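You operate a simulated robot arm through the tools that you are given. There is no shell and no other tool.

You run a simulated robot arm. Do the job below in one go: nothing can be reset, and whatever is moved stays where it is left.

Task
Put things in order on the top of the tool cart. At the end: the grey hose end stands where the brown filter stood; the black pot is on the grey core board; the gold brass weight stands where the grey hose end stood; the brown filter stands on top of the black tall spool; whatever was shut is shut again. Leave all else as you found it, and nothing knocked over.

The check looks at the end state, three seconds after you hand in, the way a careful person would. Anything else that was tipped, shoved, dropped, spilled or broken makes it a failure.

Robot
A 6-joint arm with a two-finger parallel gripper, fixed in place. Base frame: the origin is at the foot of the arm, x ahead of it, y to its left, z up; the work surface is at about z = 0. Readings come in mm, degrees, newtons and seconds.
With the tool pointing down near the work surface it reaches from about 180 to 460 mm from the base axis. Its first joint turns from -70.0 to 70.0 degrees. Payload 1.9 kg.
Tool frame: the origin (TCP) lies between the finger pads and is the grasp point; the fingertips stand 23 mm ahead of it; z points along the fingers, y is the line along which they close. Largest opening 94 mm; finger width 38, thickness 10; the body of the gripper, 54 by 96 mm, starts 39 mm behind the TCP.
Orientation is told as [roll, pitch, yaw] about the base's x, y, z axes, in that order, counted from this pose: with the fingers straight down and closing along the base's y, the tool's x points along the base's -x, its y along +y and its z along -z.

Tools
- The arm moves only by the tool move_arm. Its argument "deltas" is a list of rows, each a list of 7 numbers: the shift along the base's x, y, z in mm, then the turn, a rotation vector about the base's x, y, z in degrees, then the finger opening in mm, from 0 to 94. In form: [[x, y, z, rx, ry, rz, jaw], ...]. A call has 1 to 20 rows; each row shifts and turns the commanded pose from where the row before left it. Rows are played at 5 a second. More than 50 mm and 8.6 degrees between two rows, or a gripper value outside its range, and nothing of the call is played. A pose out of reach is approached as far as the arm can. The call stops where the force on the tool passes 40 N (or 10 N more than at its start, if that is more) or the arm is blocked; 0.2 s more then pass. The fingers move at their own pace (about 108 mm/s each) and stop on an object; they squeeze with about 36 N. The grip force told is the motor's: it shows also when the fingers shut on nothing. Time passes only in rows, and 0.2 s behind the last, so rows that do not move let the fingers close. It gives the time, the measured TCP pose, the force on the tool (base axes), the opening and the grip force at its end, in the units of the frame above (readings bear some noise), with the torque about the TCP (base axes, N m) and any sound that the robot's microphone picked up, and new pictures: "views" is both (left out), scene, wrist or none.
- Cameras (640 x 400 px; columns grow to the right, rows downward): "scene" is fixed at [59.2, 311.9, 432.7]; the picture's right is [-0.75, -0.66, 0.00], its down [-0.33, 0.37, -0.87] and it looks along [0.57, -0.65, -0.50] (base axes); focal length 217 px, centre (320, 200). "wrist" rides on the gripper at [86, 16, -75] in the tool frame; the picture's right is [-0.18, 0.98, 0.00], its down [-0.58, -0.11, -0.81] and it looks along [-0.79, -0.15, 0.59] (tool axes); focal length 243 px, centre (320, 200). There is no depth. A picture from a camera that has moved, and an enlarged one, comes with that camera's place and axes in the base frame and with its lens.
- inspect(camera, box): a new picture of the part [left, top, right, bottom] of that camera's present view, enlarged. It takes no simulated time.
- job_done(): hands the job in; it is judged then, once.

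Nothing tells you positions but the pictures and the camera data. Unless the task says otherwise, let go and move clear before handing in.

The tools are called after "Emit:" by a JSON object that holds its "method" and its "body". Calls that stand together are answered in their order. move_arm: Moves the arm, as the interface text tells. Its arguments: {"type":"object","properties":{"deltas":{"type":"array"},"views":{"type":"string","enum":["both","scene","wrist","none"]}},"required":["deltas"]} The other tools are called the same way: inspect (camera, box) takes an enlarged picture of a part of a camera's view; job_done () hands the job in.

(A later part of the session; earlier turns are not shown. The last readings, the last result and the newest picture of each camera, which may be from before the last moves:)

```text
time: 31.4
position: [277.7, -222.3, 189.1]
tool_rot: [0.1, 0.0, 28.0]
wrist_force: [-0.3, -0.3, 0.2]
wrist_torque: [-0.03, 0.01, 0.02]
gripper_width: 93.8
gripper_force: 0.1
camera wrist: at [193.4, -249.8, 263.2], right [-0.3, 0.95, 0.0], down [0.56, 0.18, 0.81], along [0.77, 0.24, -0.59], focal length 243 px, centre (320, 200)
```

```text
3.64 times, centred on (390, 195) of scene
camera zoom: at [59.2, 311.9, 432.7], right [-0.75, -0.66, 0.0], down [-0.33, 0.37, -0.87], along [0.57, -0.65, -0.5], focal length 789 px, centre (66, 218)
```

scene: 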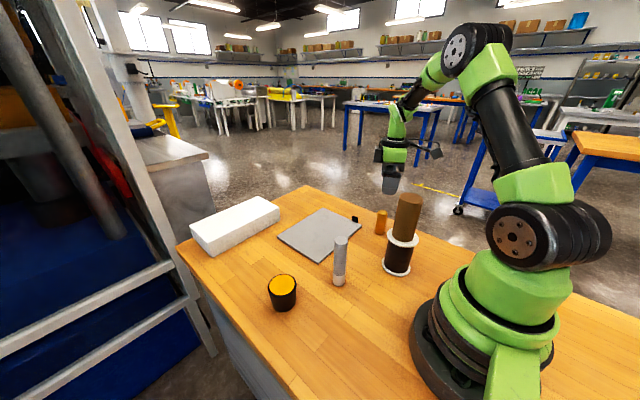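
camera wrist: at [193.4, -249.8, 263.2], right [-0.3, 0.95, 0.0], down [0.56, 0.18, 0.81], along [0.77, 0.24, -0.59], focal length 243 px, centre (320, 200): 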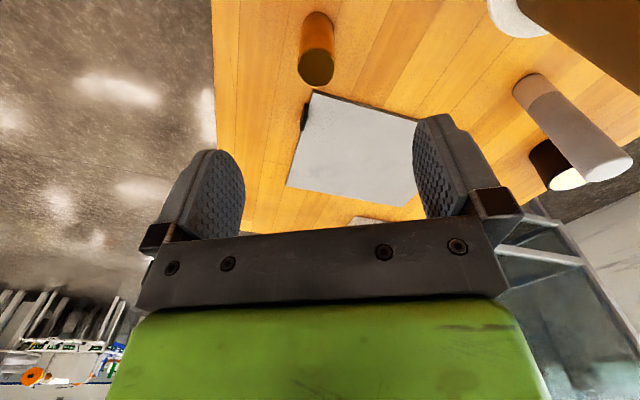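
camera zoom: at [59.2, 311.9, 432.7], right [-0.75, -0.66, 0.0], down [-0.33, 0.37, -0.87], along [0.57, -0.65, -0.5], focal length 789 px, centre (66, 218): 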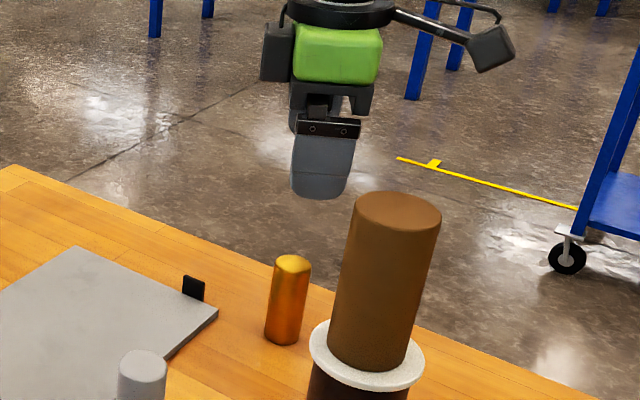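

The weight is about 2.5 mm to the side of the tool axis. I'll correct that, go down to grip height and check.

Emit:
{"method": "move_arm", "body": {"deltas": [[0.7, -2.4, -25, 0, 0, 0, 94], [0, 0, -25, 0, 0, 0, 94], [0, 0, -25, 0, 0, 0, 94], [0, 0, -25, 0, 0, 0, 94], [0, 0, -25, 0, 0, 0, 94], [0, 0, -15, 0, 0, 0, 94], [0, 0, 0, 0, 0, 0, 94]], "views": "both"}}

Emit:
{"method": "inspect", "body": {"camera": "wrist", "box": [200, 0, 440, 240]}}

```text
time: 33.0
position: [278.9, -227.3, 50.1]
tool_rot: [0.0, 0.0, 28.0]
wrist_force: [-0.3, 1.0, 0.7]
wrist_torque: [0.0, 0.01, -0.03]
gripper_width: 94.0
gripper_force: 0.0
camera wrist: at [194.7, -253.7, 125.0], right [-0.3, 0.95, 0.0], down [0.56, 0.18, 0.81], along [0.77, 0.24, -0.59], focal length 243 px, centre (320, 200)
```

scene: 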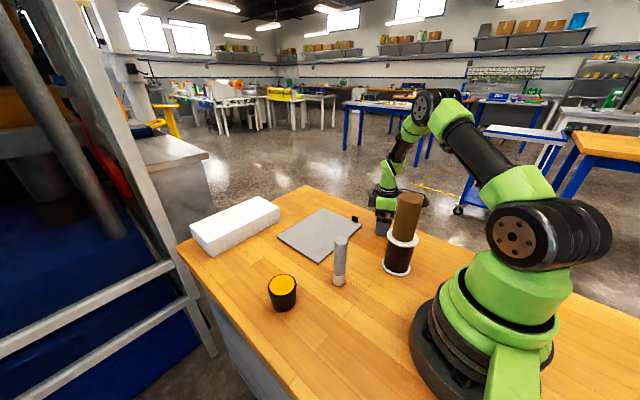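
wrist: 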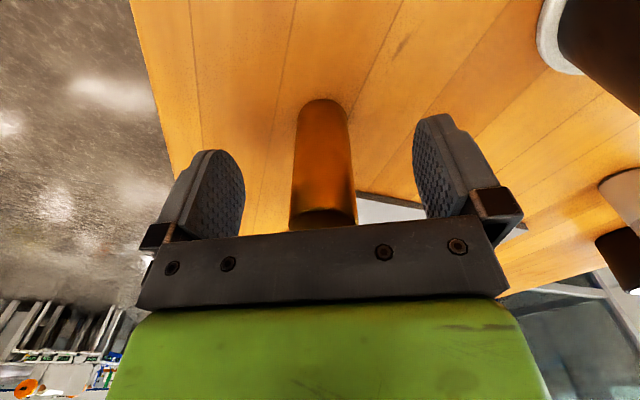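

```text
1.67 times, centred on (320, 120) of wrist
camera zoom: at [194.7, -253.7, 125.0], right [-0.3, 0.95, 0.0], down [0.56, 0.18, 0.81], along [0.77, 0.24, -0.59], focal length 404 px, centre (320, 333)
```

zoom: 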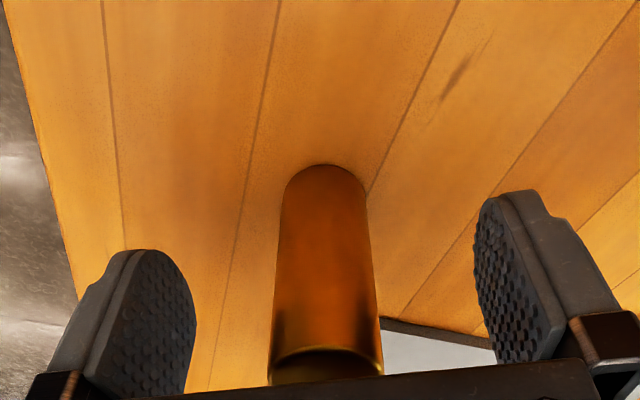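

The weight is well centred. I'll close on it.

Emit:
{"method": "move_arm", "body": {"deltas": [[0, 0, 0, 0, 0, 0, 70], [0, 0, 0, 0, 0, 0, 45], [0, 0, 0, 0, 0, 0, 18], [0, 0, 0, 0, 0, 0, 18], [0, 0, 0, 0, 0, 0, 18], [0, 0, 3, 0, 0, 0, 18], [0, 0, 7, 0, 0, 0, 18], [0, 0, 0, 0, 0, 0, 18]], "views": "both"}}

```text
time: 34.8
position: [280.6, -224.9, 60.6]
tool_rot: [0.1, 0.0, 28.1]
wrist_force: [-0.6, 0.2, -0.5]
wrist_torque: [0.01, 0.0, 0.01]
gripper_width: 29.2
gripper_force: 36.3
camera wrist: at [194.6, -252.8, 135.4], right [-0.3, 0.95, 0.0], down [0.56, 0.18, 0.81], along [0.77, 0.24, -0.59], focal length 243 px, centre (320, 200)
```

scene: 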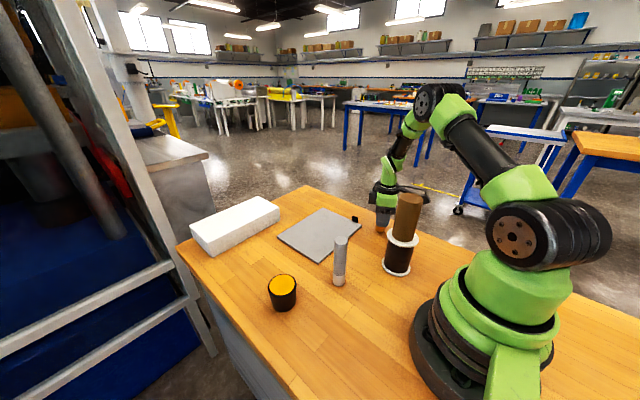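
wrist: 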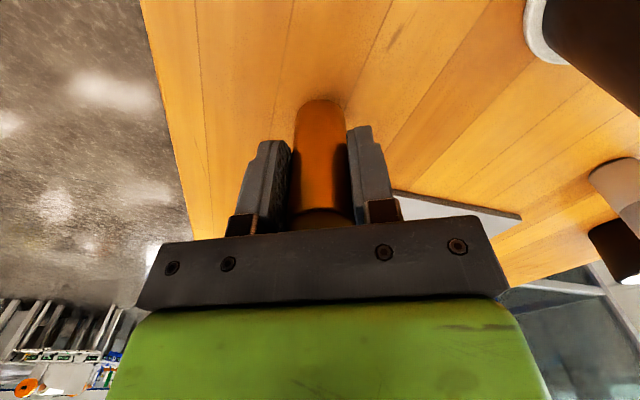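

The weight appears to be held at 29.2 mm wide. I'll lift it straight up and check that it comes along.

Emit:
{"method": "move_arm", "body": {"deltas": [[0, 0, 20, 0, 0, 0, 18], [0, 0, 30, 0, 0, 0, 18], [0, 0, 30, 0, 0, 0, 18], [0, 0, 35, 0, 0, 0, 18], [0, 0, 35, 0, 0, 0, 18], [0, 0, 35, 0, 0, 0, 18], [0, 0, 35, 0, 0, 0, 18], [0, 0, 20, 0, 0, 0, 18], [0, 0, 0, 0, 0, 0, 18]], "views": "both"}}

```text
time: 36.8
position: [279.5, -226.9, 299.9]
tool_rot: [0.0, 0.0, 27.9]
wrist_force: [0.7, -0.3, -1.2]
wrist_torque: [0.03, -0.02, 0.02]
gripper_width: 29.0
gripper_force: 35.9
camera wrist: at [195.4, -254.4, 373.8], right [-0.3, 0.95, 0.0], down [0.56, 0.18, 0.81], along [0.77, 0.24, -0.59], focal length 243 px, centre (320, 200)
```

scene: 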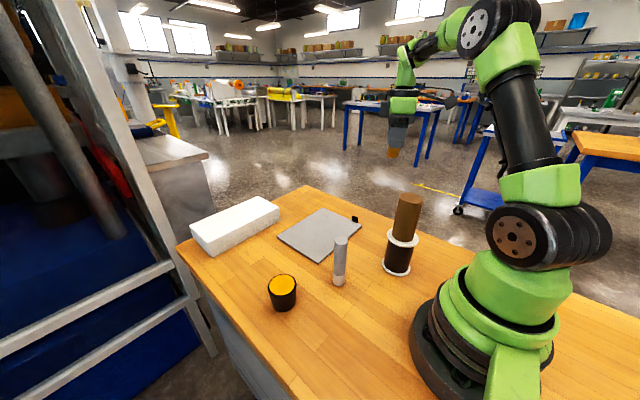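
wrist: 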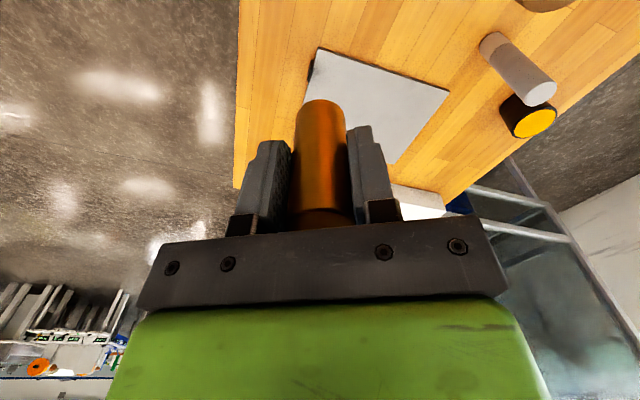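

The weight is held securely. I'll carry it high across to the hose end's old spot at (198, 156) and stop above it.

Emit:
{"method": "move_arm", "body": {"deltas": [[-4, 20, 0, 0, 0, -1.5, 18], [-6, 31, 0, 0, 0, -2.5, 18], [-7, 33, 0, 0, 0, -2.5, 18], [-7, 33, 0, 0, 0, -2.5, 18], [-7, 33, 0, 0, 0, -2.5, 18], [-7, 33, 0, 0, 0, -2.5, 18], [-7, 33, 0, 0, 0, -2.5, 18], [-7, 33, 0, 0, 0, -2.5, 18], [-7, 33, 0, 0, 0, -2.5, 18], [-7, 33, 0, 0, 0, -2.5, 18], [-7, 33, 0, 0, 0, -2.5, 18], [-5, 22, 0, 0, 0, -1.5, 18], [-2.4, 11.8, 0, 0, 0, 0, 18], [0, 0, 0, 0, 0, 0, 18], [0, 0, -30, 0, 0, 0, 18], [0, 0, -40, 0, 0, 0, 18], [0, 0, -40, 0, 0, 0, 18], [0, 0, -40, 0, 0, 0, 18], [0, 0, -30, 0, 0, 0, 18], [0, 0, 0, 0, 0, 0, 18]], "views": "both"}}

Emit:
{"method": "inspect", "body": {"camera": "wrist", "box": [200, 0, 440, 240]}}

Emit:
{"method": "inspect", "body": {"camera": "scene", "box": [250, 260, 390, 370]}}

```text
time: 41.0
position: [197.9, 157.2, 121.1]
tool_rot: [0.1, -0.1, -0.1]
wrist_force: [0.1, 0.3, -1.2]
wrist_torque: [-0.02, -0.06, 0.0]
gripper_width: 29.1
gripper_force: 36.3
camera wrist: at [111.0, 172.2, 195.7], right [0.18, 0.98, 0.0], down [0.58, -0.11, 0.81], along [0.79, -0.15, -0.59], focal length 243 px, centre (320, 200)
```

scene: 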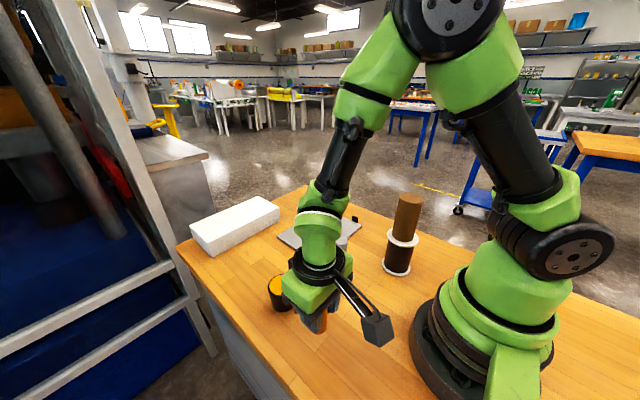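
wrist: 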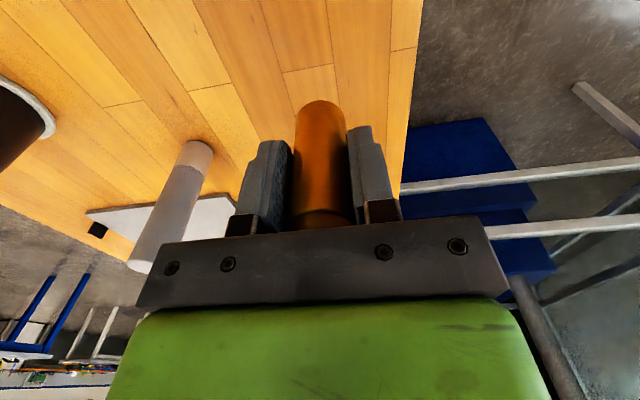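

```text
1.67 times, centred on (320, 120) of wrist
camera zoom: at [111.0, 172.2, 195.7], right [0.18, 0.98, 0.0], down [0.58, -0.11, 0.81], along [0.79, -0.15, -0.59], focal length 404 px, centre (320, 333)
```

zoom: 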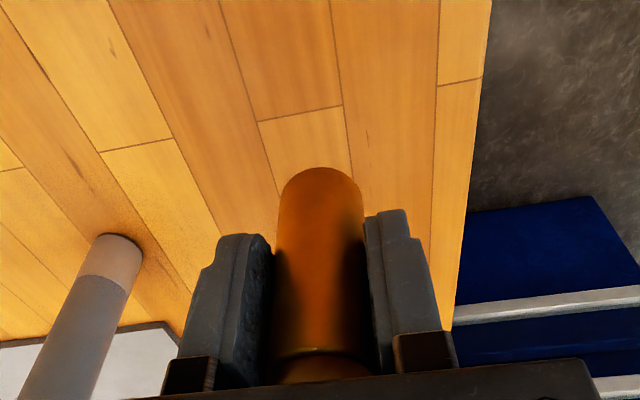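

```text
3.64 times, centred on (320, 315) of scene
camera zoom: at [59.2, 311.9, 432.7], right [-0.75, -0.66, 0.0], down [-0.33, 0.37, -0.87], along [0.57, -0.65, -0.5], focal length 789 px, centre (320, -218)
```

zoom: 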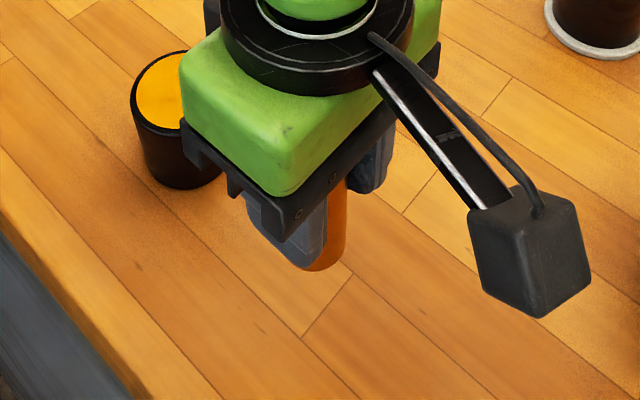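

Positioned over the hose end's old spot. I'll lower most of the way, then in fine steps.

Emit:
{"method": "move_arm", "body": {"deltas": [[0, 0, -20, 0, 0, 0, 18], [0, 0, -20, 0, 0, 0, 18], [0, 0, -15, 0, 0, 0, 18], [0, 0, -8, 0, 0, 0, 18], [0, 0, -4, 0, 0, 0, 18], [0, 0, -1, 0, 0, 0, 18], [0, 0, 0, 0, 0, 0, 18]], "views": "both"}}

Emit:
{"method": "inspect", "body": {"camera": "scene", "box": [250, 260, 390, 370]}}

Emit:
{"method": "inspect", "body": {"camera": "wrist", "box": [200, 0, 440, 240]}}

```text
time: 42.6
position: [199.2, 155.6, 52.5]
tool_rot: [0.0, 0.0, 0.0]
wrist_force: [-0.3, 0.0, -0.6]
wrist_torque: [0.02, -0.02, 0.01]
gripper_width: 29.1
gripper_force: 36.1
camera wrist: at [111.3, 171.1, 127.2], right [0.18, 0.98, 0.0], down [0.58, -0.11, 0.81], along [0.79, -0.15, -0.59], focal length 243 px, centre (320, 200)
```

scene: 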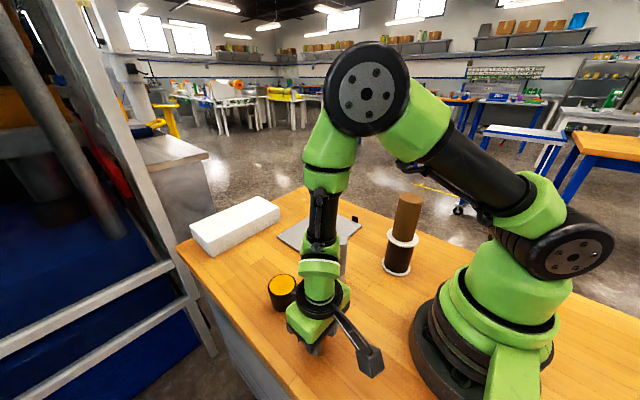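
wrist: 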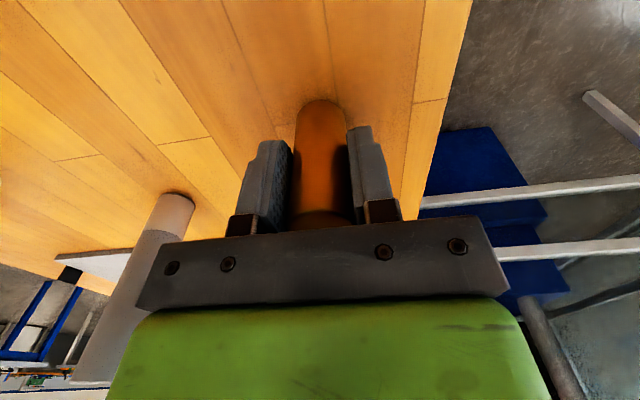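

```text
3.64 times, centred on (320, 315) of scene
camera zoom: at [59.2, 311.9, 432.7], right [-0.75, -0.66, 0.0], down [-0.33, 0.37, -0.87], along [0.57, -0.65, -0.5], focal length 789 px, centre (320, -218)
```

zoom: 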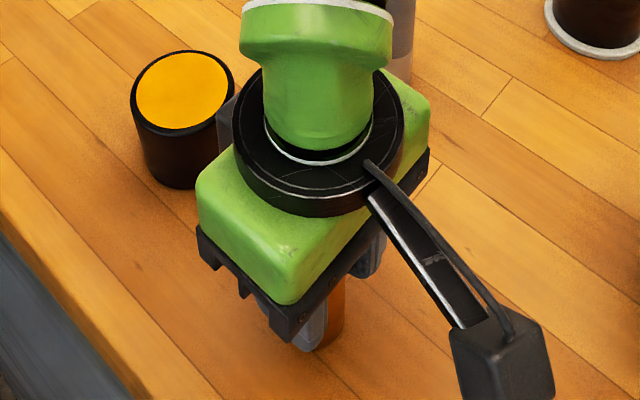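

```text
1.67 times, centred on (320, 120) of wrist
camera zoom: at [111.3, 171.1, 127.2], right [0.18, 0.98, 0.0], down [0.58, -0.11, 0.81], along [0.79, -0.15, -0.59], focal length 404 px, centre (320, 333)
```

zoom: 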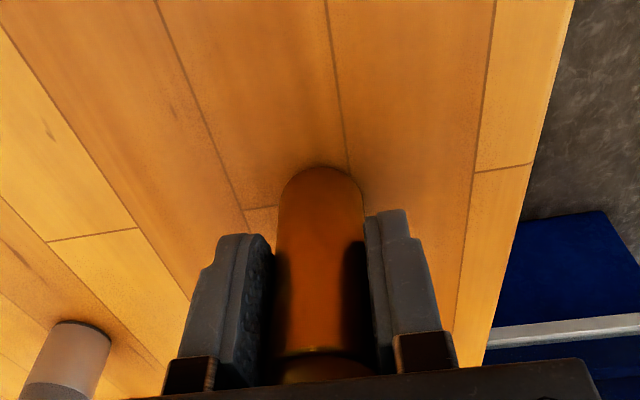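

Emit:
{"method": "move_arm", "body": {"deltas": [[0, 0, -0.8, 0, 0, 0, 18], [0, 0, 0, 0, 0, 0, 18]], "views": "none"}}

```text
time: 43.2
position: [197.8, 156.2, 51.5]
tool_rot: [0.1, 0.0, -0.1]
wrist_force: [0.1, -0.1, -1.2]
wrist_torque: [-0.01, 0.0, 0.01]
gripper_width: 29.1
gripper_force: 35.7
```

Emit:
{"method": "move_arm", "body": {"deltas": [[0, 0, -0.6, 0, 0, 0, 18], [0, 0, 0, 0, 0, 0, 18]], "views": "none"}}

```text
time: 43.8
position: [197.6, 155.9, 50.7]
tool_rot: [0.0, 0.0, 0.1]
wrist_force: [0.6, -0.1, -1.3]
wrist_torque: [0.0, 0.02, 0.02]
gripper_width: 29.2
gripper_force: 36.1
```

Emit:
{"method": "move_arm", "body": {"deltas": [[0, 0, -0.6, 0, 0, 0, 18], [0, 0, 0, 0, 0, 0, 18]], "views": "none"}}

```text
time: 44.4
position: [198.5, 156.1, 51.2]
tool_rot: [-0.1, 0.0, 0.0]
wrist_force: [1.1, -2.1, 6.3]
wrist_torque: [-0.12, -0.12, -0.02]
gripper_width: 28.9
gripper_force: 35.6
```

The weight has touched down with 6 N. I'll release it slowly.

Emit:
{"method": "move_arm", "body": {"deltas": [[0, 0, 0, 0, 0, 0, 32], [0, 0, 0, 0, 0, 0, 38], [0, 0, 0, 0, 0, 0, 55], [0, 0, 0, 0, 0, 0, 80], [0, 0, 0, 0, 0, 0, 94], [0, 0, 20, 0, 0, 0, 94], [0, 0, 30, 0, 0, 0, 94], [0, 0, 40, 0, 0, 0, 94], [0, 0, 45, 0, 0, 0, 94], [0, 0, 45, 0, 0, 0, 94], [0, 0, 20, 0, 0, 0, 94], [0, 0, 0, 0, 0, 0, 94]], "views": "both"}}

Emit:
{"method": "inspect", "body": {"camera": "scene", "box": [250, 260, 390, 370]}}

Emit:
{"method": "inspect", "body": {"camera": "wrist", "box": [240, 0, 400, 160]}}

```text
time: 47.0
position: [197.8, 155.4, 250.6]
tool_rot: [0.0, 0.1, 0.0]
wrist_force: [1.1, 0.1, 0.4]
wrist_torque: [-0.05, -0.03, -0.03]
gripper_width: 93.8
gripper_force: 0.1
camera wrist: at [110.6, 170.5, 324.5], right [0.18, 0.98, 0.0], down [0.58, -0.11, 0.81], along [0.79, -0.15, -0.59], focal length 243 px, centre (320, 200)
```

scene: 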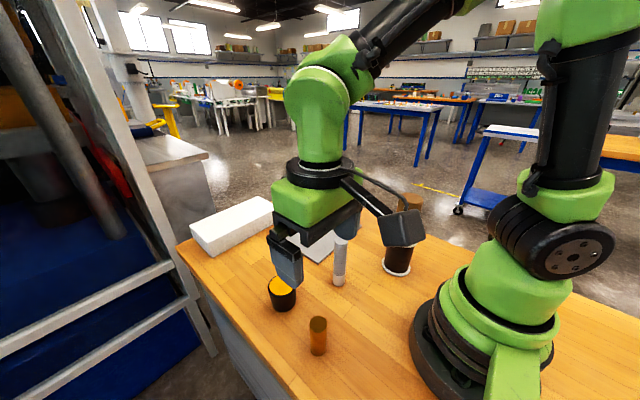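
wrist: 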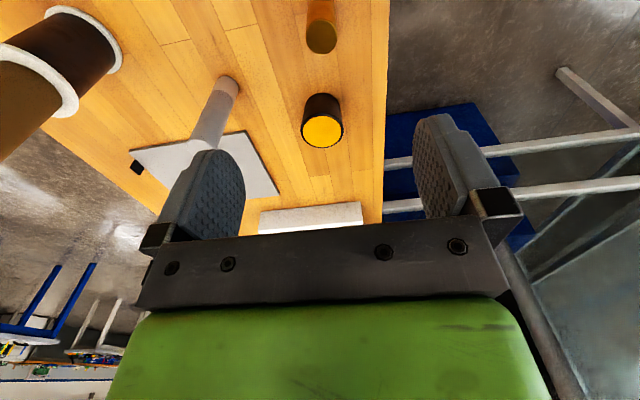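

```text
3.64 times, centred on (320, 315) of scene
camera zoom: at [59.2, 311.9, 432.7], right [-0.75, -0.66, 0.0], down [-0.33, 0.37, -0.87], along [0.57, -0.65, -0.5], focal length 789 px, centre (320, -218)
```

zoom: 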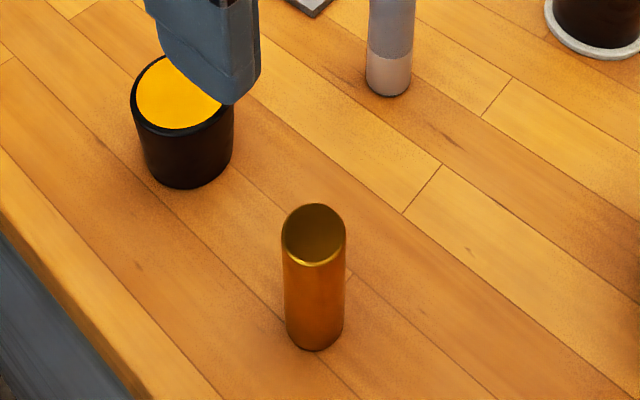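

```text
2.50 times, centred on (320, 80) of wrist
camera zoom: at [110.6, 170.5, 324.5], right [0.18, 0.98, 0.0], down [0.58, -0.11, 0.81], along [0.79, -0.15, -0.59], focal length 606 px, centre (320, 500)
```

zoom: 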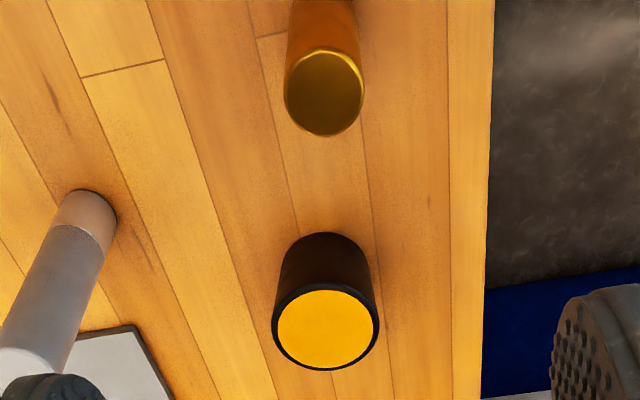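

The weight stands within about 1 mm of where the hose end was. The pot is next, at about (317, 135). I'll zoom in on its shape before gripping it.

Emit:
{"method": "inspect", "body": {"camera": "scene", "box": [255, 260, 311, 320]}}

Emit:
{"method": "inspect", "body": {"camera": "wrist", "box": [280, 80, 370, 160]}}

Emit:
{"method": "inspect", "body": {"camera": "scene", "box": [270, 195, 370, 265]}}

```text
6.67 times, centred on (283, 290) of scene
camera zoom: at [59.2, 311.9, 432.7], right [-0.75, -0.66, 0.0], down [-0.33, 0.37, -0.87], along [0.57, -0.65, -0.5], focal length 1447 px, centre (567, -400)
```

zoom: 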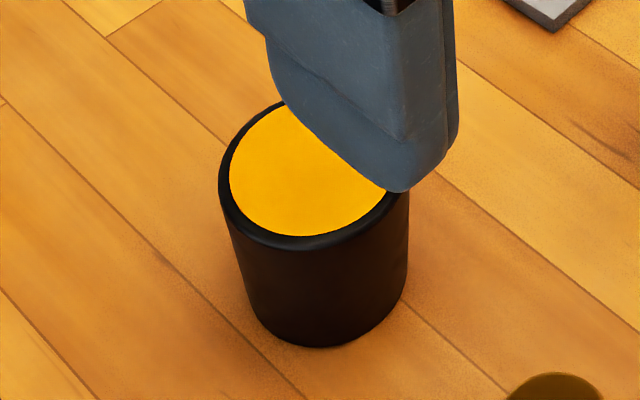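

```text
5.00 times, centred on (325, 120) of wrist
camera zoom: at [110.6, 170.5, 324.5], right [0.18, 0.98, 0.0], down [0.58, -0.11, 0.81], along [0.79, -0.15, -0.59], focal length 1213 px, centre (295, 600)
```

zoom: 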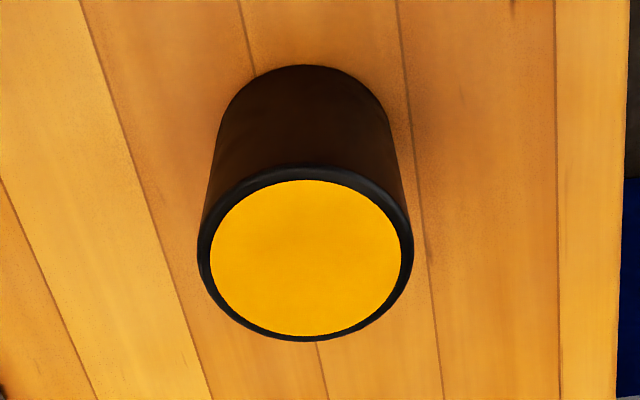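

```text
5.71 times, centred on (320, 230) of scene
camera zoom: at [59.2, 311.9, 432.7], right [-0.75, -0.66, 0.0], down [-0.33, 0.37, -0.87], along [0.57, -0.65, -0.5], focal length 1240 px, centre (320, 29)
```

zoom: 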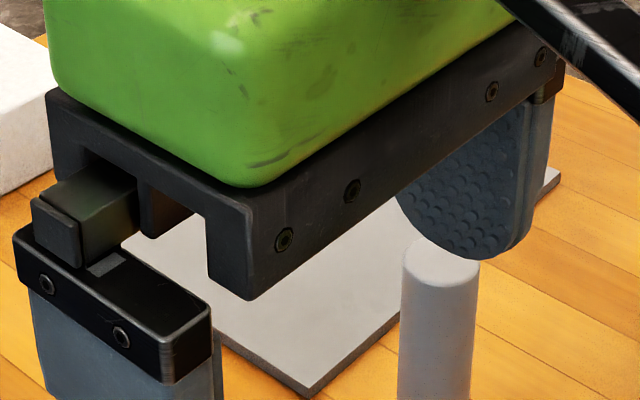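

The pot is nearly cylindrical, about 59 mm wide at the rim and about 53 mm tall. I'll approach with the tool turned 40° so the camera arm stays clear of the weight and the hose end.

Emit:
{"method": "move_arm", "body": {"deltas": [[15, -3, 0, 0, 0, 5, 94], [20, -3, 0, 0, 0, 7, 94], [20, -3, -10, 0, 0, 7, 94], [20, -4, -10, 0, 0, 7, 94], [20, -4, -10, 0, 0, 7, 94], [23.6, -4, -10, 0, 0, 7, 94], [0, 0, -10, 0, 0, 0, 94], [0, 0, 0, 0, 0, 0, 94]], "views": "both"}}

Emit:
{"method": "inspect", "body": {"camera": "wrist", "box": [240, 0, 400, 160]}}

```text
time: 48.8
position: [318.7, 133.6, 200.1]
tool_rot: [-0.1, 0.1, 40.1]
wrist_force: [0.9, -0.3, -0.1]
wrist_torque: [-0.01, -0.02, 0.0]
gripper_width: 94.1
gripper_force: 0.0
camera wrist: at [241.7, 90.4, 274.5], right [-0.49, 0.87, 0.0], down [0.52, 0.29, 0.81], along [0.7, 0.4, -0.59], focal length 243 px, centre (320, 200)
```

scene: 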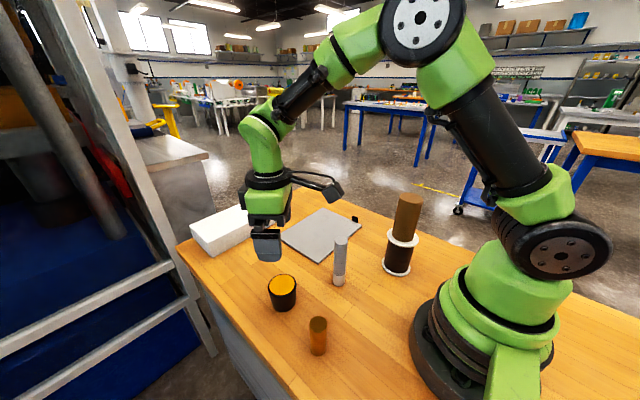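
wrist: 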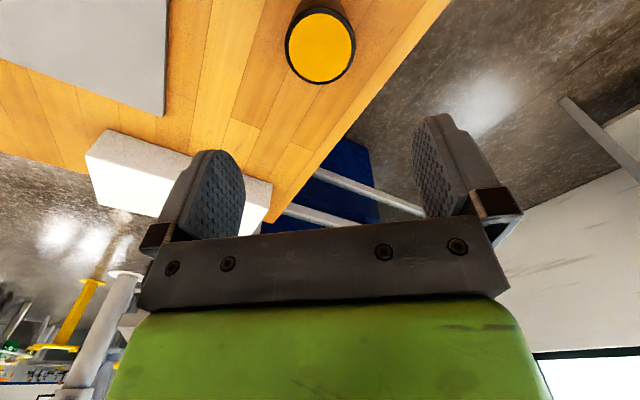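

```text
2.50 times, centred on (320, 80) of wrist
camera zoom: at [241.7, 90.4, 274.5], right [-0.49, 0.87, 0.0], down [0.52, 0.29, 0.81], along [0.7, 0.4, -0.59], focal length 606 px, centre (320, 500)
```

zoom: 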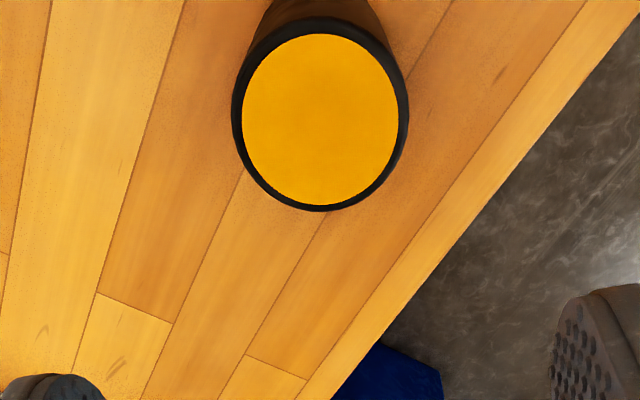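

The pot is centred laterally. I'll go down around it to grip height and look.

Emit:
{"method": "move_arm", "body": {"deltas": [[-2, -1, -25, 0, 0, 0, 94], [0, 0, -28, 0, 0, 0, 94], [0, 0, -28, 0, 0, 0, 94], [0, 0, -28, 0, 0, 0, 94], [0, 0, -25, 0, 0, 0, 94], [0, 0, -18, 0, 0, 0, 94], [0, 0, -10, 0, 0, 0, 94], [0, 0, 0, 0, 0, 0, 94]], "views": "both"}}

Emit:
{"method": "inspect", "body": {"camera": "wrist", "box": [200, 0, 440, 240]}}

Emit:
{"method": "inspect", "body": {"camera": "scene", "box": [220, 230, 360, 370]}}

```text
time: 50.6
position: [314.5, 133.2, 38.7]
tool_rot: [0.0, 0.0, 40.0]
wrist_force: [0.2, -0.8, 0.0]
wrist_torque: [0.01, 0.02, -0.02]
gripper_width: 93.9
gripper_force: 0.1
camera wrist: at [238.1, 89.7, 112.9], right [-0.49, 0.87, 0.0], down [0.52, 0.29, 0.81], along [0.7, 0.4, -0.59], focal length 243 px, centre (320, 200)
```

scene: 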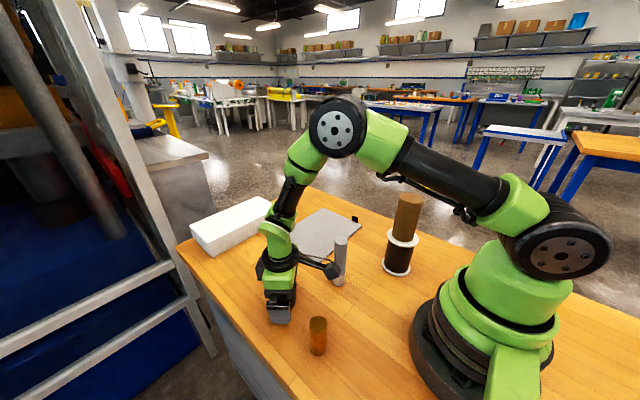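
wrist: 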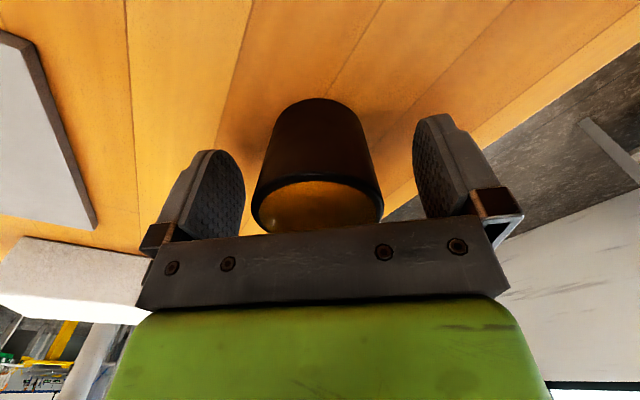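

```text
1.67 times, centred on (320, 120) of wrist
camera zoom: at [238.1, 89.7, 112.9], right [-0.49, 0.87, 0.0], down [0.52, 0.29, 0.81], along [0.7, 0.4, -0.59], focal length 404 px, centre (320, 333)
```

zoom: 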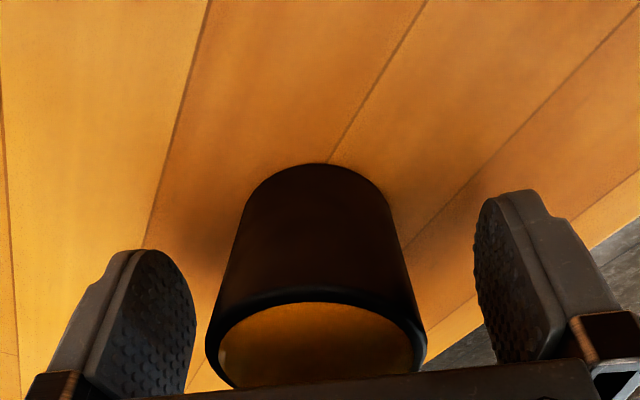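

```text
2.86 times, centred on (290, 300) of scene
camera zoom: at [59.2, 311.9, 432.7], right [-0.75, -0.66, 0.0], down [-0.33, 0.37, -0.87], along [0.57, -0.65, -0.5], focal length 620 px, centre (406, -86)
```

zoom: 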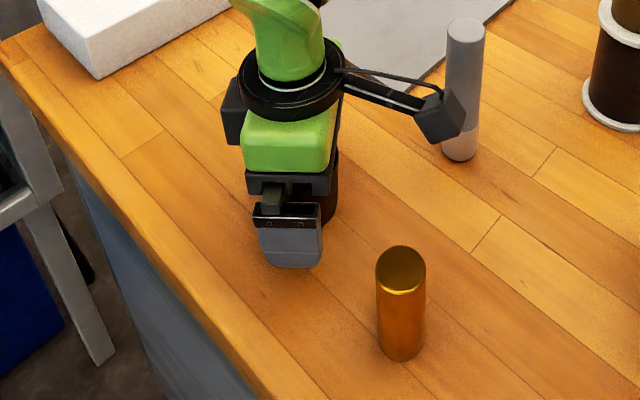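

The pot is slightly wider at the top, so the rim will carry the grip. I'll raise 4 mm to put the rim nearer the pad centre, then close.

Emit:
{"method": "move_arm", "body": {"deltas": [[0, 0, 4, 0, 0, 0, 94], [0, 0, 0, 0, 0, 0, 80], [0, 0, 0, 0, 0, 0, 65], [0, 0, 0, 0, 0, 0, 52], [0, 0, 0, 0, 0, 0, 48], [0, 0, 0, 0, 0, 0, 48]], "views": "both"}}

Emit:
{"method": "inspect", "body": {"camera": "wrist", "box": [200, 0, 440, 240]}}

```text
time: 52.0
position: [315.5, 134.6, 42.0]
tool_rot: [0.1, 0.0, 40.0]
wrist_force: [0.9, 0.6, 2.3]
wrist_torque: [0.06, 0.06, 0.01]
gripper_width: 57.8
gripper_force: 36.3
camera wrist: at [238.4, 89.7, 117.0], right [-0.49, 0.87, 0.0], down [0.52, 0.29, 0.81], along [0.7, 0.4, -0.59], focal length 243 px, centre (320, 200)
```

scene: 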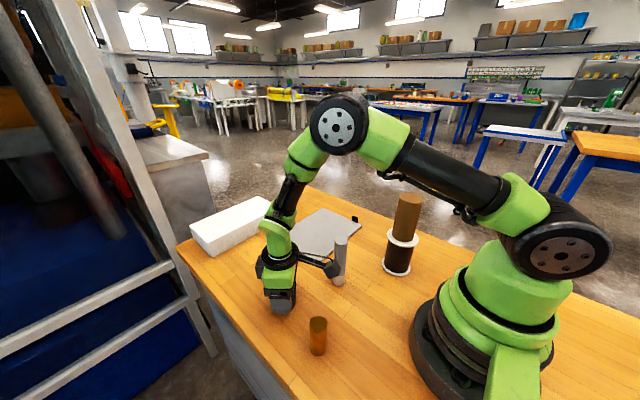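
wrist: 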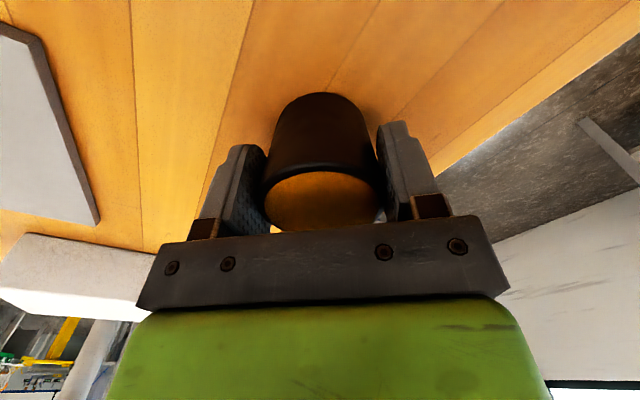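

```text
1.67 times, centred on (320, 120) of wrist
camera zoom: at [238.4, 89.7, 117.0], right [-0.49, 0.87, 0.0], down [0.52, 0.29, 0.81], along [0.7, 0.4, -0.59], focal length 404 px, centre (320, 333)
```

zoom: 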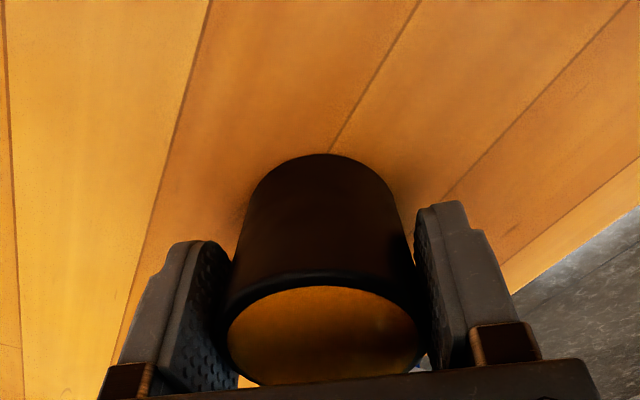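

The pot is gripped at its rim, 57.8 mm wide. I'll lift it slightly and check that it hangs level.

Emit:
{"method": "move_arm", "body": {"deltas": [[0, 0, 2, 0, 0, 0, 45], [0, 0, 4, 0, 0, 0, 45], [0, 0, 6, 0, 0, 0, 45], [0, 0, 6, 0, 0, 0, 45], [0, 0, 0, 0, 0, 0, 45]], "views": "both"}}

Emit:
{"method": "inspect", "body": {"camera": "wrist", "box": [200, 0, 440, 240]}}

Emit:
{"method": "inspect", "body": {"camera": "scene", "box": [220, 230, 360, 370]}}

```text
time: 53.2
position: [315.4, 133.0, 60.6]
tool_rot: [0.0, 0.0, 40.0]
wrist_force: [0.1, -0.1, -0.5]
wrist_torque: [0.02, 0.0, -0.01]
gripper_width: 57.8
gripper_force: 35.9
camera wrist: at [238.3, 90.2, 135.1], right [-0.49, 0.87, 0.0], down [0.52, 0.29, 0.81], along [0.7, 0.4, -0.59], focal length 243 px, centre (320, 200)
```

scene: 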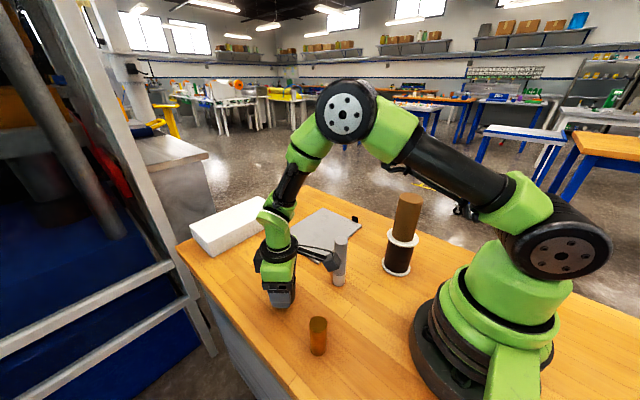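
wrist: 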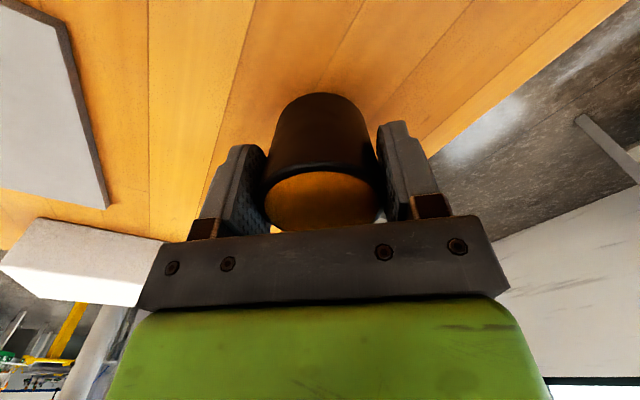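

```text
1.67 times, centred on (320, 120) of wrist
camera zoom: at [238.3, 90.2, 135.1], right [-0.49, 0.87, 0.0], down [0.52, 0.29, 0.81], along [0.7, 0.4, -0.59], focal length 404 px, centre (320, 333)
```

zoom: 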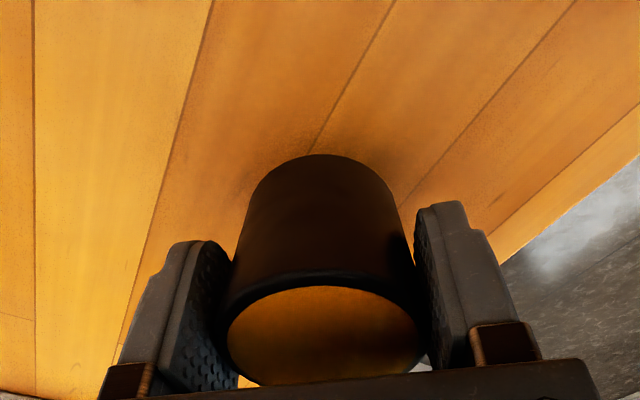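

```text
2.86 times, centred on (290, 300) of scene
camera zoom: at [59.2, 311.9, 432.7], right [-0.75, -0.66, 0.0], down [-0.33, 0.37, -0.87], along [0.57, -0.65, -0.5], focal length 620 px, centre (406, -86)
```

zoom: 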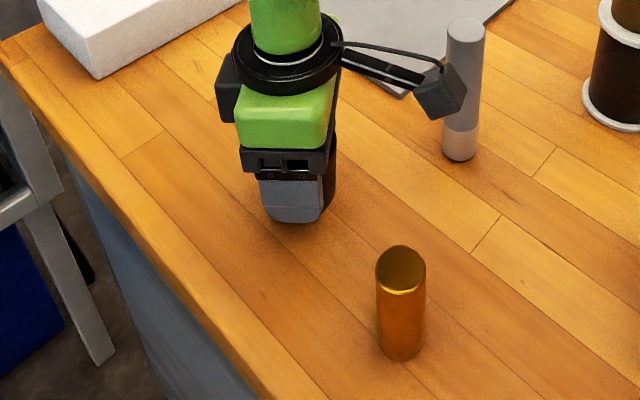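

The pot hangs level and didn't slip. I'll lift it clear of the hose end's height, then carry it smoothly to over the board at (400, -100).

Emit:
{"method": "move_arm", "body": {"deltas": [[0, 0, 8, 0, 0, 0, 45], [0, 0, 16, 0, 0, 0, 45], [0, 0, 20, 0, 0, 0, 45], [0, 0, 20, 0, 0, 0, 45], [0, 0, 20, 0, 0, 0, 45], [0, 0, 20, 0, 0, 0, 45], [0, 0, 20, 0, 0, 0, 45], [0, 0, 12, 0, 0, 0, 45], [0, 0, 4, 0, 0, 0, 45], [0, 0, 0, 0, 0, 0, 45]], "views": "none"}}

Emit:
{"method": "move_arm", "body": {"deltas": [[2, -6, 0, 0, 0, 0, 45], [4, -10, 0, 0, 0, 0, 45], [6, -16, 0, 0, 0, 0, 45], [6, -17, 0, 0, 0, 0, 45], [6, -17, 0, 0, 0, 0, 45], [6, -17, 0, 0, 0, 0, 45], [6, -17, 0, 0, 0, 0, 45], [6, -17, 0, 0, 0, 0, 45], [6, -17, 0, 0, 0, 0, 45], [6, -17, 0, 0, 0, 0, 45], [6, -17, 0, 0, 0, 0, 45], [6, -17, 0, 0, 0, 0, 45], [6, -16, 0, 0, 0, 0, 45], [5, -14, 0, 0, 0, 0, 45], [4, -10, 0, 0, 0, 0, 45], [2.2, -6.2, 0, 0, 0, 0, 45], [2, -3, 0, 0, 0, 0, 45], [0, 0, 0, 0, 0, 0, 45]], "views": "both"}}

Emit:
{"method": "inspect", "body": {"camera": "wrist", "box": [200, 0, 440, 240]}}

Emit:
{"method": "inspect", "body": {"camera": "scene", "box": [240, 150, 400, 270]}}

```text
time: 55.4
position: [314.5, 133.9, 200.8]
tool_rot: [0.1, 0.0, 40.0]
wrist_force: [-0.9, 0.0, 0.0]
wrist_torque: [-0.01, 0.03, 0.0]
gripper_width: 57.9
gripper_force: 36.1
```

```text
time: 59.2
position: [399.1, -99.8, 200.2]
tool_rot: [0.0, 0.0, 40.0]
wrist_force: [-0.6, 0.0, -0.4]
wrist_torque: [-0.03, 0.04, 0.0]
gripper_width: 58.2
gripper_force: 35.8
camera wrist: at [323.1, -144.7, 274.4], right [-0.49, 0.87, 0.0], down [0.52, 0.29, 0.81], along [0.7, 0.4, -0.59], focal length 243 px, centre (320, 200)
```

scene: 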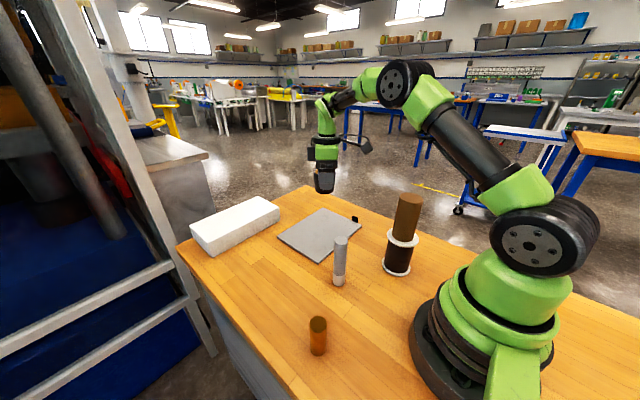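
wrist: 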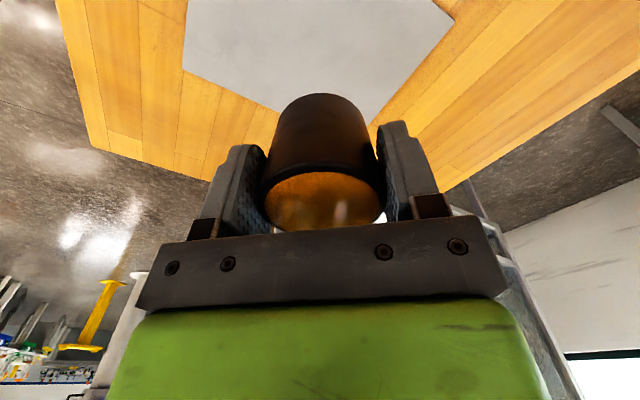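

```text
1.67 times, centred on (320, 120) of wrist
camera zoom: at [323.1, -144.7, 274.4], right [-0.49, 0.87, 0.0], down [0.52, 0.29, 0.81], along [0.7, 0.4, -0.59], focal length 404 px, centre (320, 333)
```

zoom: 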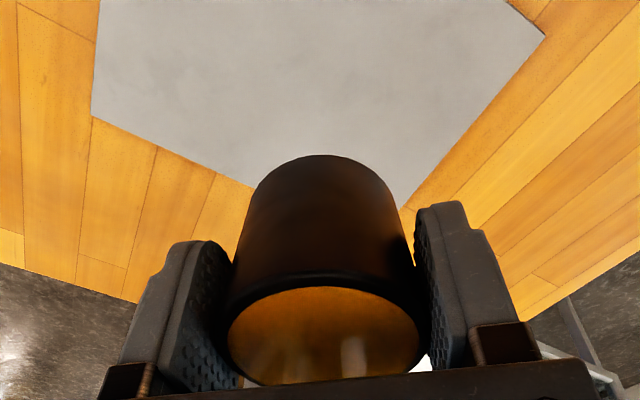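

```text
3.33 times, centred on (320, 210) of scene
camera zoom: at [59.2, 311.9, 432.7], right [-0.75, -0.66, 0.0], down [-0.33, 0.37, -0.87], along [0.57, -0.65, -0.5], focal length 724 px, centre (320, 167)
```

zoom: 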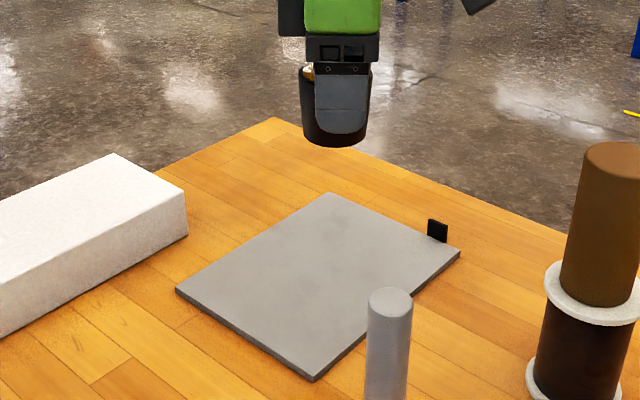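

The pot is over the board, still level. I'll lower it towards the board and look again just above it.

Emit:
{"method": "move_arm", "body": {"deltas": [[0, 0, -8, 0, 0, 0, 45], [0, 0, -16, 0, 0, 0, 45], [0, 0, -20, 0, 0, 0, 45], [0, 0, -20, 0, 0, 0, 45], [0, 0, -20, 0, 0, 0, 45], [0, 0, -20, 0, 0, 0, 45], [0, 0, -16, 0, 0, 0, 45], [0, 0, -10, 0, 0, 0, 45], [0, 0, -6, 0, 0, 0, 45], [0, 0, -3, 0, 0, 0, 45], [0, 0, 0, 0, 0, 0, 45]], "views": "both"}}

Emit:
{"method": "inspect", "body": {"camera": "scene", "box": [260, 180, 400, 280]}}

Emit:
{"method": "inspect", "body": {"camera": "wrist", "box": [200, 0, 440, 240]}}

```text
time: 61.6
position: [400.6, -100.2, 61.2]
tool_rot: [0.0, 0.0, 40.0]
wrist_force: [-0.2, 1.4, -0.7]
wrist_torque: [0.02, -0.02, 0.04]
gripper_width: 58.0
gripper_force: 35.5
camera wrist: at [323.1, -144.2, 135.6], right [-0.49, 0.87, 0.0], down [0.52, 0.29, 0.81], along [0.7, 0.4, -0.59], focal length 243 px, centre (320, 200)
```

scene: 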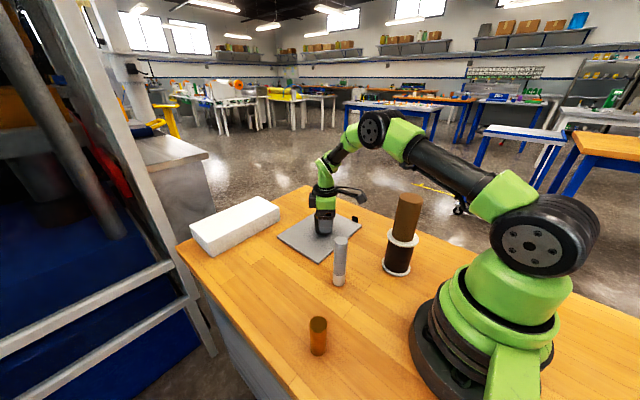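
wrist: 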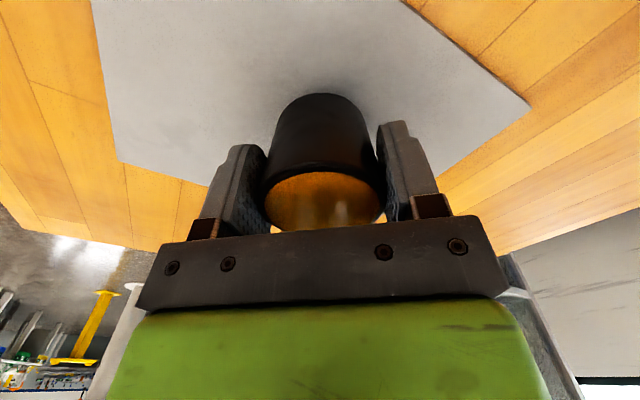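

```text
4.00 times, centred on (330, 230) of scene
camera zoom: at [59.2, 311.9, 432.7], right [-0.75, -0.66, 0.0], down [-0.33, 0.37, -0.87], along [0.57, -0.65, -0.5], focal length 868 px, centre (280, 80)
```

zoom: 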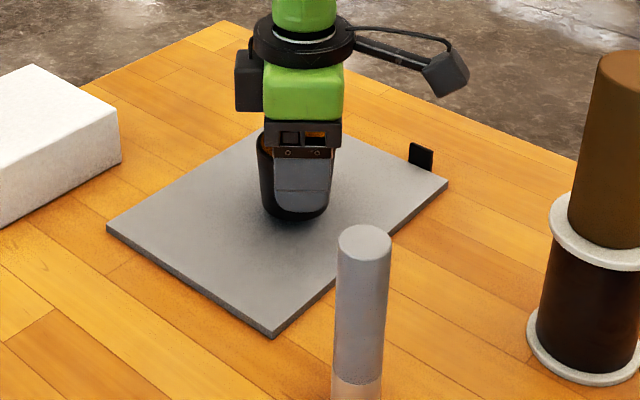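

```text
1.67 times, centred on (320, 120) of wrist
camera zoom: at [323.1, -144.2, 135.6], right [-0.49, 0.87, 0.0], down [0.52, 0.29, 0.81], along [0.7, 0.4, -0.59], focal length 404 px, centre (320, 333)
```

zoom: 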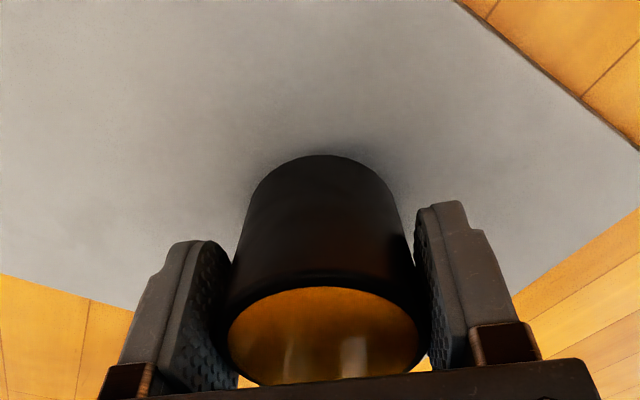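

The pot is well inside the board. I'll lower 10 mm, then in small steps until it touches.

Emit:
{"method": "move_arm", "body": {"deltas": [[0, 0, -4, 0, 0, 0, 45], [0, 0, -3, 0, 0, 0, 45], [0, 0, -2, 0, 0, 0, 45], [0, 0, -1, 0, 0, 0, 45], [0, 0, 0, 0, 0, 0, 45]], "views": "none"}}

```text
time: 62.8
position: [399.4, -99.9, 51.2]
tool_rot: [-0.1, 0.0, 39.9]
wrist_force: [0.4, -0.4, -0.9]
wrist_torque: [0.0, -0.01, -0.02]
gripper_width: 57.8
gripper_force: 36.4
```

Emit:
{"method": "move_arm", "body": {"deltas": [[0, 0, -0.8, 0, 0, 0, 45], [0, 0, -0.7, 0, 0, 0, 45], [0, 0, 0, 0, 0, 0, 45]], "views": "none"}}

```text
time: 63.6
position: [400.6, -100.3, 50.7]
tool_rot: [0.0, -0.1, 40.0]
wrist_force: [-4.6, 2.0, 16.1]
wrist_torque: [0.15, 0.12, -0.01]
gripper_width: 57.8
gripper_force: 36.1
```

It has touched down on the board with 16 N. I'll ease off and release slowly.

Emit:
{"method": "move_arm", "body": {"deltas": [[0, 0, 0.3, 0, 0, 0, 45], [0, 0, 0, 0, 0, 0, 61], [0, 0, 0, 0, 0, 0, 66], [0, 0, 0, 0, 0, 0, 76], [0, 0, 0, 0, 0, 0, 88], [0, 0, 0, 0, 0, 0, 94], [0, 0, 0, 0, 0, 0, 94]], "views": "both"}}

Emit:
{"method": "inspect", "body": {"camera": "wrist", "box": [200, 0, 440, 240]}}

```text
time: 65.2
position: [400.5, -100.8, 49.6]
tool_rot: [0.0, 0.0, 39.9]
wrist_force: [-0.8, -0.5, -0.1]
wrist_torque: [0.0, -0.02, 0.02]
gripper_width: 93.9
gripper_force: 0.1
camera wrist: at [323.5, -144.3, 124.3], right [-0.49, 0.87, 0.0], down [0.52, 0.29, 0.81], along [0.7, 0.4, -0.59], focal length 243 px, centre (320, 200)
```

scene: 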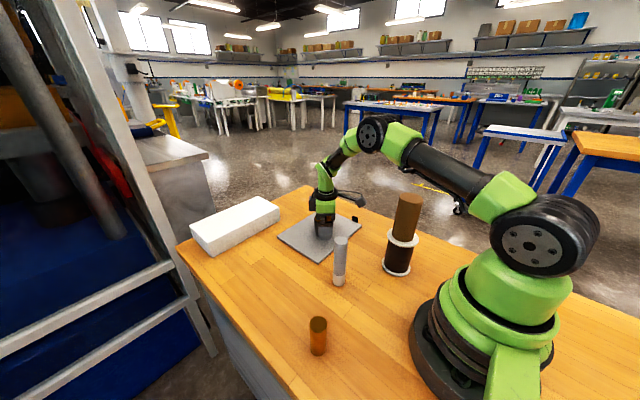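
wrist: 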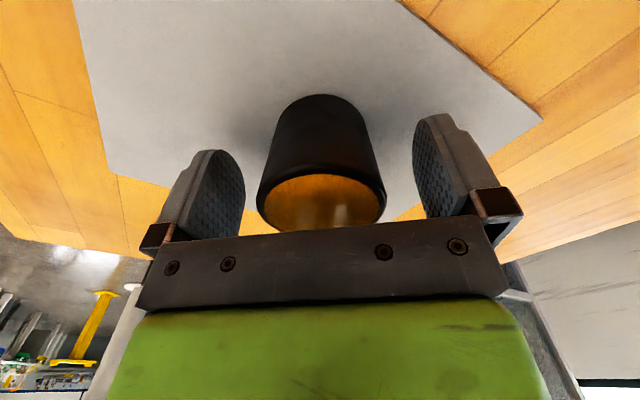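

```text
1.67 times, centred on (320, 120) of wrist
camera zoom: at [323.5, -144.3, 124.3], right [-0.49, 0.87, 0.0], down [0.52, 0.29, 0.81], along [0.7, 0.4, -0.59], focal length 404 px, centre (320, 333)
```

zoom: 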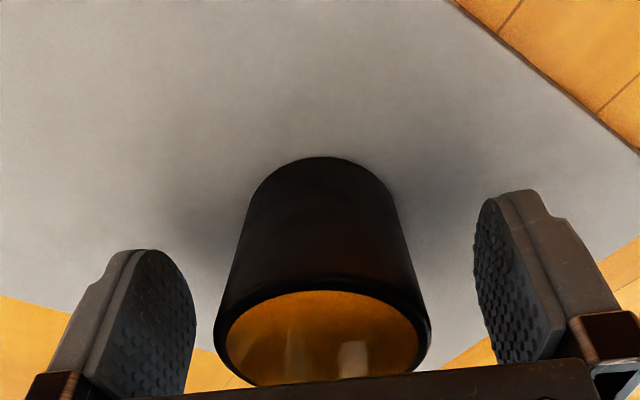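

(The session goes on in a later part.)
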